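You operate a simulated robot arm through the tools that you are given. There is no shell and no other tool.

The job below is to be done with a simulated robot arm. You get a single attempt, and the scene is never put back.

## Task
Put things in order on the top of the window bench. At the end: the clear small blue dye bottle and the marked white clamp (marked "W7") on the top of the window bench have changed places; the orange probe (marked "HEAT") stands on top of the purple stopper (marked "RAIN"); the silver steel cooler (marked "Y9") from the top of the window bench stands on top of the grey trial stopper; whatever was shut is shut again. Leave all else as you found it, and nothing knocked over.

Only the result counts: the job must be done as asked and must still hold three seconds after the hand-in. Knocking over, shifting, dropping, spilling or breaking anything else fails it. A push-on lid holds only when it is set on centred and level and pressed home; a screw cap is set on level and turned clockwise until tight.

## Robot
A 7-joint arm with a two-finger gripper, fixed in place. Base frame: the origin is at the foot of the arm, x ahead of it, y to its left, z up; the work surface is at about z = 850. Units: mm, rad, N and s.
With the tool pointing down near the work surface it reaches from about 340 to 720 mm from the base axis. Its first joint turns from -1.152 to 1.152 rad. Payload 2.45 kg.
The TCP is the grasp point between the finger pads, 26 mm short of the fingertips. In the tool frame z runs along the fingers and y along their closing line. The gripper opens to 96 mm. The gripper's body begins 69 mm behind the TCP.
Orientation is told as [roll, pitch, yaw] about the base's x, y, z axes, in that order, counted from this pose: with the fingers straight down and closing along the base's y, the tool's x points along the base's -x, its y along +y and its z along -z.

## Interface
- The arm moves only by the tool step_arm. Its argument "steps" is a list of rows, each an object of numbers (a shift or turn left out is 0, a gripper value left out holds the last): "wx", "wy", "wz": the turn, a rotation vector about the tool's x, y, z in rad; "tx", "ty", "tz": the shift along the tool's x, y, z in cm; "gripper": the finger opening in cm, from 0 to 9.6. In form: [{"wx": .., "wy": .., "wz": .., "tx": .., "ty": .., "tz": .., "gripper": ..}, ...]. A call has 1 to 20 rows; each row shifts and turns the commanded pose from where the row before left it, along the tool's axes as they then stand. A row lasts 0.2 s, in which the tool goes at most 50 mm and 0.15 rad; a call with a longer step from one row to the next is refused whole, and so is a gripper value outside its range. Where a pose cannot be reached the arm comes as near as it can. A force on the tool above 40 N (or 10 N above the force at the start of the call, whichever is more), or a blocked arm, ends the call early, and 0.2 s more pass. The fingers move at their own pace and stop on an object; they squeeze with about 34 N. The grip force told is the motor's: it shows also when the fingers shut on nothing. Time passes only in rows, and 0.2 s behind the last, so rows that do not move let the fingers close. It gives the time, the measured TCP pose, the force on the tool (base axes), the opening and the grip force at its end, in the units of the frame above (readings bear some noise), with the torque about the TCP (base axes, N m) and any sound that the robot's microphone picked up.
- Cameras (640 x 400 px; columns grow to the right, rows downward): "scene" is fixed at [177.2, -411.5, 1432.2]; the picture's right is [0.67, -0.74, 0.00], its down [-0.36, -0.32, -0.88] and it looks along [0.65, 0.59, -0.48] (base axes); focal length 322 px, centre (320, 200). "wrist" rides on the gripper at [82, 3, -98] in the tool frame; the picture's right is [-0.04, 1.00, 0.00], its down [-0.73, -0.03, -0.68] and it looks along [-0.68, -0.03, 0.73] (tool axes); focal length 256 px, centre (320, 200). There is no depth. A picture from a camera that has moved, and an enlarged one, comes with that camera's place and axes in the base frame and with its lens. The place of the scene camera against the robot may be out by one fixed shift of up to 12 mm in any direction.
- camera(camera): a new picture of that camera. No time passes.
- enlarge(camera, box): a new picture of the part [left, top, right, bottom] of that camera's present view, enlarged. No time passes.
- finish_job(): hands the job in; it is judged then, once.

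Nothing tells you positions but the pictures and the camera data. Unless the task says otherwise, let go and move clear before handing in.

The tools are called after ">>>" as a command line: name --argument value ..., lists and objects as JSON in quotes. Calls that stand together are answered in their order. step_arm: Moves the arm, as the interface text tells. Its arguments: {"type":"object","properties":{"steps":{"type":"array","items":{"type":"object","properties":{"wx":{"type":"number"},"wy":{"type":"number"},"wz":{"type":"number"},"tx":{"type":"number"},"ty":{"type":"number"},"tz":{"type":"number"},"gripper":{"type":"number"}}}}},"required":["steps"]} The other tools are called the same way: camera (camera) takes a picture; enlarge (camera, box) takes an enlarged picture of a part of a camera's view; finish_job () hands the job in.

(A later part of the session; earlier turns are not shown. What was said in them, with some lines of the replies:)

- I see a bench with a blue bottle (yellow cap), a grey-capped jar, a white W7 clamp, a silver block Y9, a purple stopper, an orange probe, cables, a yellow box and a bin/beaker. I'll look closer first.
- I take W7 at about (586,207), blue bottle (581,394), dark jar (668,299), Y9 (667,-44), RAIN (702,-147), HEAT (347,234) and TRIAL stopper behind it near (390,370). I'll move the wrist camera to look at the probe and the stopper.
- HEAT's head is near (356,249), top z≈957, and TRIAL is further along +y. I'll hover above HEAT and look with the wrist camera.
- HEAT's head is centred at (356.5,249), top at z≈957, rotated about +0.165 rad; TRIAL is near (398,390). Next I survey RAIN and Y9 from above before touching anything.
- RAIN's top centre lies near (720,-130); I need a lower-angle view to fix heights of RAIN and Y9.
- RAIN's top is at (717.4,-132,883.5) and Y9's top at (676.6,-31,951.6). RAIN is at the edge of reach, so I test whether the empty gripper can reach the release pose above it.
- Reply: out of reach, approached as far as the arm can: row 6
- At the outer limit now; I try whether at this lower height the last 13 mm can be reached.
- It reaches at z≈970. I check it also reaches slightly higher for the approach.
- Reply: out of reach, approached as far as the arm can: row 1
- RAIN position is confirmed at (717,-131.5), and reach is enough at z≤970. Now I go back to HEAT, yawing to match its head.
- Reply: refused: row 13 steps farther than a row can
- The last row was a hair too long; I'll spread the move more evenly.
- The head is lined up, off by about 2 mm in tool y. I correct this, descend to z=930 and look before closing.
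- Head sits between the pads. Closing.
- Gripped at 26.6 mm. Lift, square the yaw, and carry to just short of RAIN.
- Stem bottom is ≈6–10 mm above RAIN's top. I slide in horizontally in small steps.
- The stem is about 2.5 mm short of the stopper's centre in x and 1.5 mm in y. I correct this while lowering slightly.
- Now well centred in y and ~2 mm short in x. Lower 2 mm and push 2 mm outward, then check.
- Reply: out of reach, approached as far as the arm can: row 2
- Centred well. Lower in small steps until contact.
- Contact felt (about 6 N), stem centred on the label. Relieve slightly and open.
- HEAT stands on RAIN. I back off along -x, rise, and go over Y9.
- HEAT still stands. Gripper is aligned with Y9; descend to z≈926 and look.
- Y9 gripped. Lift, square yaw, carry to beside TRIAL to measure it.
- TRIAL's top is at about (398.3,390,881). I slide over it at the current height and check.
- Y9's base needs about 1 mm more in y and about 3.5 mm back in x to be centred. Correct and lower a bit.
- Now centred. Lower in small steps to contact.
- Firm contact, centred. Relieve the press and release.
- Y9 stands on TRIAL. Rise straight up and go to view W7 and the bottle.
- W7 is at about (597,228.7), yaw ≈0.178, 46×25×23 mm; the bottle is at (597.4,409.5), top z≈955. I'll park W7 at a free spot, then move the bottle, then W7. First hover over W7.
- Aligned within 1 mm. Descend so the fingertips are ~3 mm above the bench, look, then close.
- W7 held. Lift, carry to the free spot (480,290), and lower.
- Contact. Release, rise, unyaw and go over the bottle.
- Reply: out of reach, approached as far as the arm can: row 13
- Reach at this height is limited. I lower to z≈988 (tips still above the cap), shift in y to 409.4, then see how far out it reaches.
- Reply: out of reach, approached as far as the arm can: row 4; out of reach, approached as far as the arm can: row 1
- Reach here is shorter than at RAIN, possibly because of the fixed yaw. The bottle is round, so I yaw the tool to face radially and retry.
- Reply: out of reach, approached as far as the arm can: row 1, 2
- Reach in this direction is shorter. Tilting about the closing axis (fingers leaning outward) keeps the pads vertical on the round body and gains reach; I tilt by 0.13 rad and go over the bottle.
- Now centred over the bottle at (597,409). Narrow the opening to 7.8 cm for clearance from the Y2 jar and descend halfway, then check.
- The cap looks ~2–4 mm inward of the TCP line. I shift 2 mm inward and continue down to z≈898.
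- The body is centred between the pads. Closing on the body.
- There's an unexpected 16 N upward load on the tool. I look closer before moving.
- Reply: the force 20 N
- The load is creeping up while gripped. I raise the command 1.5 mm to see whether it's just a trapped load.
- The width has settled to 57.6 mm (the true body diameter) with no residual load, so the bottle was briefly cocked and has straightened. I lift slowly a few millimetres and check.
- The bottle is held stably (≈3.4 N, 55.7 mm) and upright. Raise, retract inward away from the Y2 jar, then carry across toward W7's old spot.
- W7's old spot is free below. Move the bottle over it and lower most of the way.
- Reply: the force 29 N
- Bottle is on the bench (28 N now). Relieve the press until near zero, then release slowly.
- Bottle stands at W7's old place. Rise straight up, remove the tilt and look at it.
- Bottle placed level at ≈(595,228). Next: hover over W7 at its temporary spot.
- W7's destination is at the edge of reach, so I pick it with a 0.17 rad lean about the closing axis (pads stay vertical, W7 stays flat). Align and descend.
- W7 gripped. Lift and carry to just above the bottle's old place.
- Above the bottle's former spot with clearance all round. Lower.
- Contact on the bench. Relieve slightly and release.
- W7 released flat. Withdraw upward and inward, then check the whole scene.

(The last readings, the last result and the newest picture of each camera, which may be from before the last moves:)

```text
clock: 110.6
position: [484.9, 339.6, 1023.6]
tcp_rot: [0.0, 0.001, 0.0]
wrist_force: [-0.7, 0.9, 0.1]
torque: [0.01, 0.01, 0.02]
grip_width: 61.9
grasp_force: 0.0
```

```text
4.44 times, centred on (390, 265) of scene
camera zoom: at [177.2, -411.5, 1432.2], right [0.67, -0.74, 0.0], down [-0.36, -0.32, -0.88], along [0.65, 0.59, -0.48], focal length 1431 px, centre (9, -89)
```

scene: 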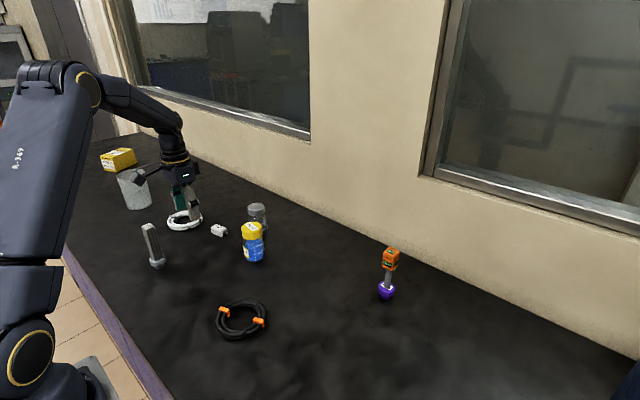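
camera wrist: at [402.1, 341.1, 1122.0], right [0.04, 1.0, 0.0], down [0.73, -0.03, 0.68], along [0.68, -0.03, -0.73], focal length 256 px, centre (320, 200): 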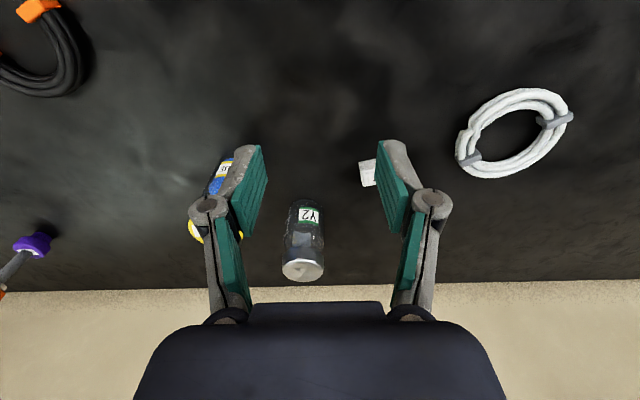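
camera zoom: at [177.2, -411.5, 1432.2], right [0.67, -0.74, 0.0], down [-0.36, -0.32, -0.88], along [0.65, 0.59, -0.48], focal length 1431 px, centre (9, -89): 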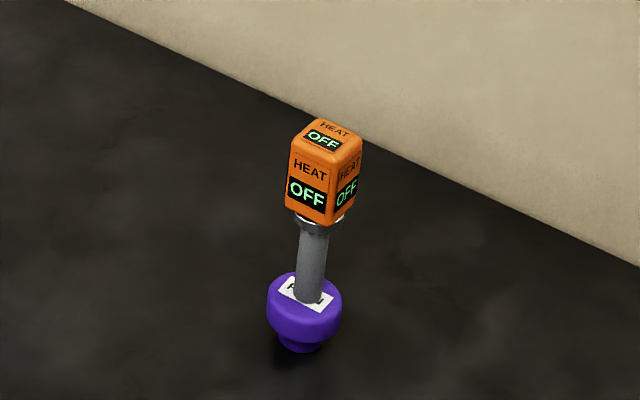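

Everything stands. I take one more wrist view to verify the swapped positions.

>>> step_arm --steps '[{"tx": -1.5, "ty": -1, "tz": -2.5}, {"tx": -1.5, "ty": -1, "tz": -2.5}, {}, {}]'

>>> camera --camera "wrist"

>>> enlarge --camera "wrist" --box '[180, 80, 280, 180]'

>>> enlarge --camera "wrist" --box '[350, 80, 450, 180]'

```text
clock: 111.6
position: [515.2, 318.5, 1074.5]
tcp_rot: [0.0, 0.0, -0.001]
wrist_force: [-0.1, 0.4, 0.3]
torque: [0.01, -0.01, 0.02]
grip_width: 61.8
grasp_force: 0.1
```

```text
taken
camera wrist: at [433.0, 321.1, 1171.4], right [0.04, 1.0, 0.0], down [0.73, -0.03, 0.68], along [0.68, -0.03, -0.73], focal length 256 px, centre (320, 200)
```

wrist: 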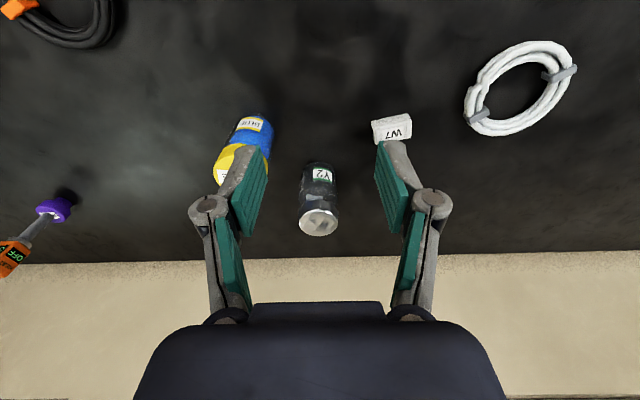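

```text
4.00 times, centred on (230, 130) of wrist
camera zoom: at [433.0, 321.1, 1171.4], right [0.04, 1.0, 0.0], down [0.73, -0.03, 0.68], along [0.68, -0.03, -0.73], focal length 1024 px, centre (680, 480)
```

zoom: 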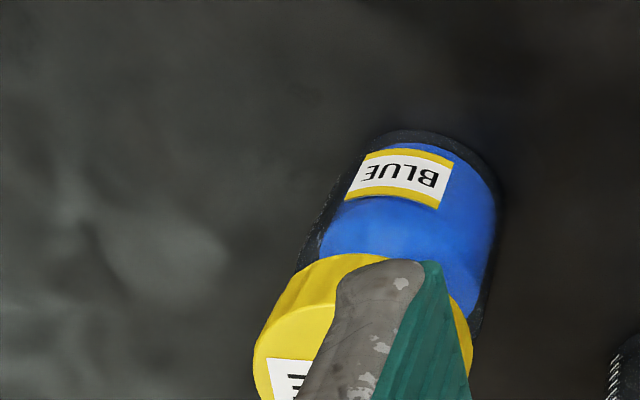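

```text
4.00 times, centred on (400, 130) of wrist
camera zoom: at [433.0, 321.1, 1171.4], right [0.04, 1.0, 0.0], down [0.73, -0.03, 0.68], along [0.68, -0.03, -0.73], focal length 1024 px, centre (0, 480)
```

zoom: 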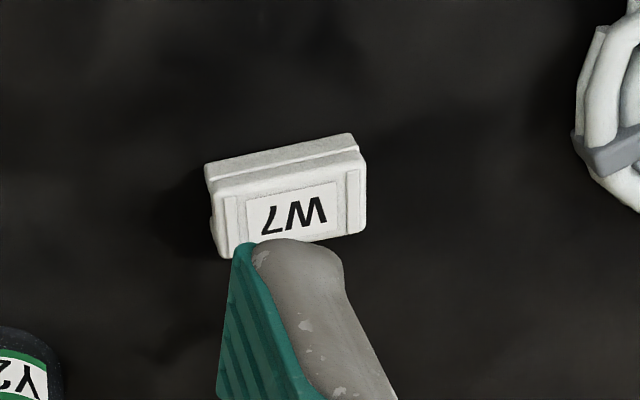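

W7 now sits at ≈(597,408), the old bottle spot, and the bottle is at ≈(596,228), the old W7 spot. Y9 stands on TRIAL, HEAT stands on RAIN, the bottle cap was never opened, and the gripper is clear. Handing in.

>>> finish_job

```text
The job is handed in.
```

The job is handed in. In the last pictures everything stood as asked and nothing was knocked over:

- **Swap:** the blue dye bottle stands about 3 mm from where the W7 clamp was. W7 lies flat about 2 mm from where the bottle was, turned the same way as before.
- **Probe:** HEAT stands centred on top of the RAIN stopper, which stayed in its place.
- **Cooler:** Y9 stands centred on top of the grey TRIAL stopper.
- **Shut things:** the bottle's cap was never opened and looked level after the move.

When I first gripped the bottle it tilted slightly against the bench, then straightened as I eased off. Nothing spilled, and it was upright when I lifted it and when I set it down.

W7 was parked briefly on a free patch of bench during the swap. I did not touch anything else.
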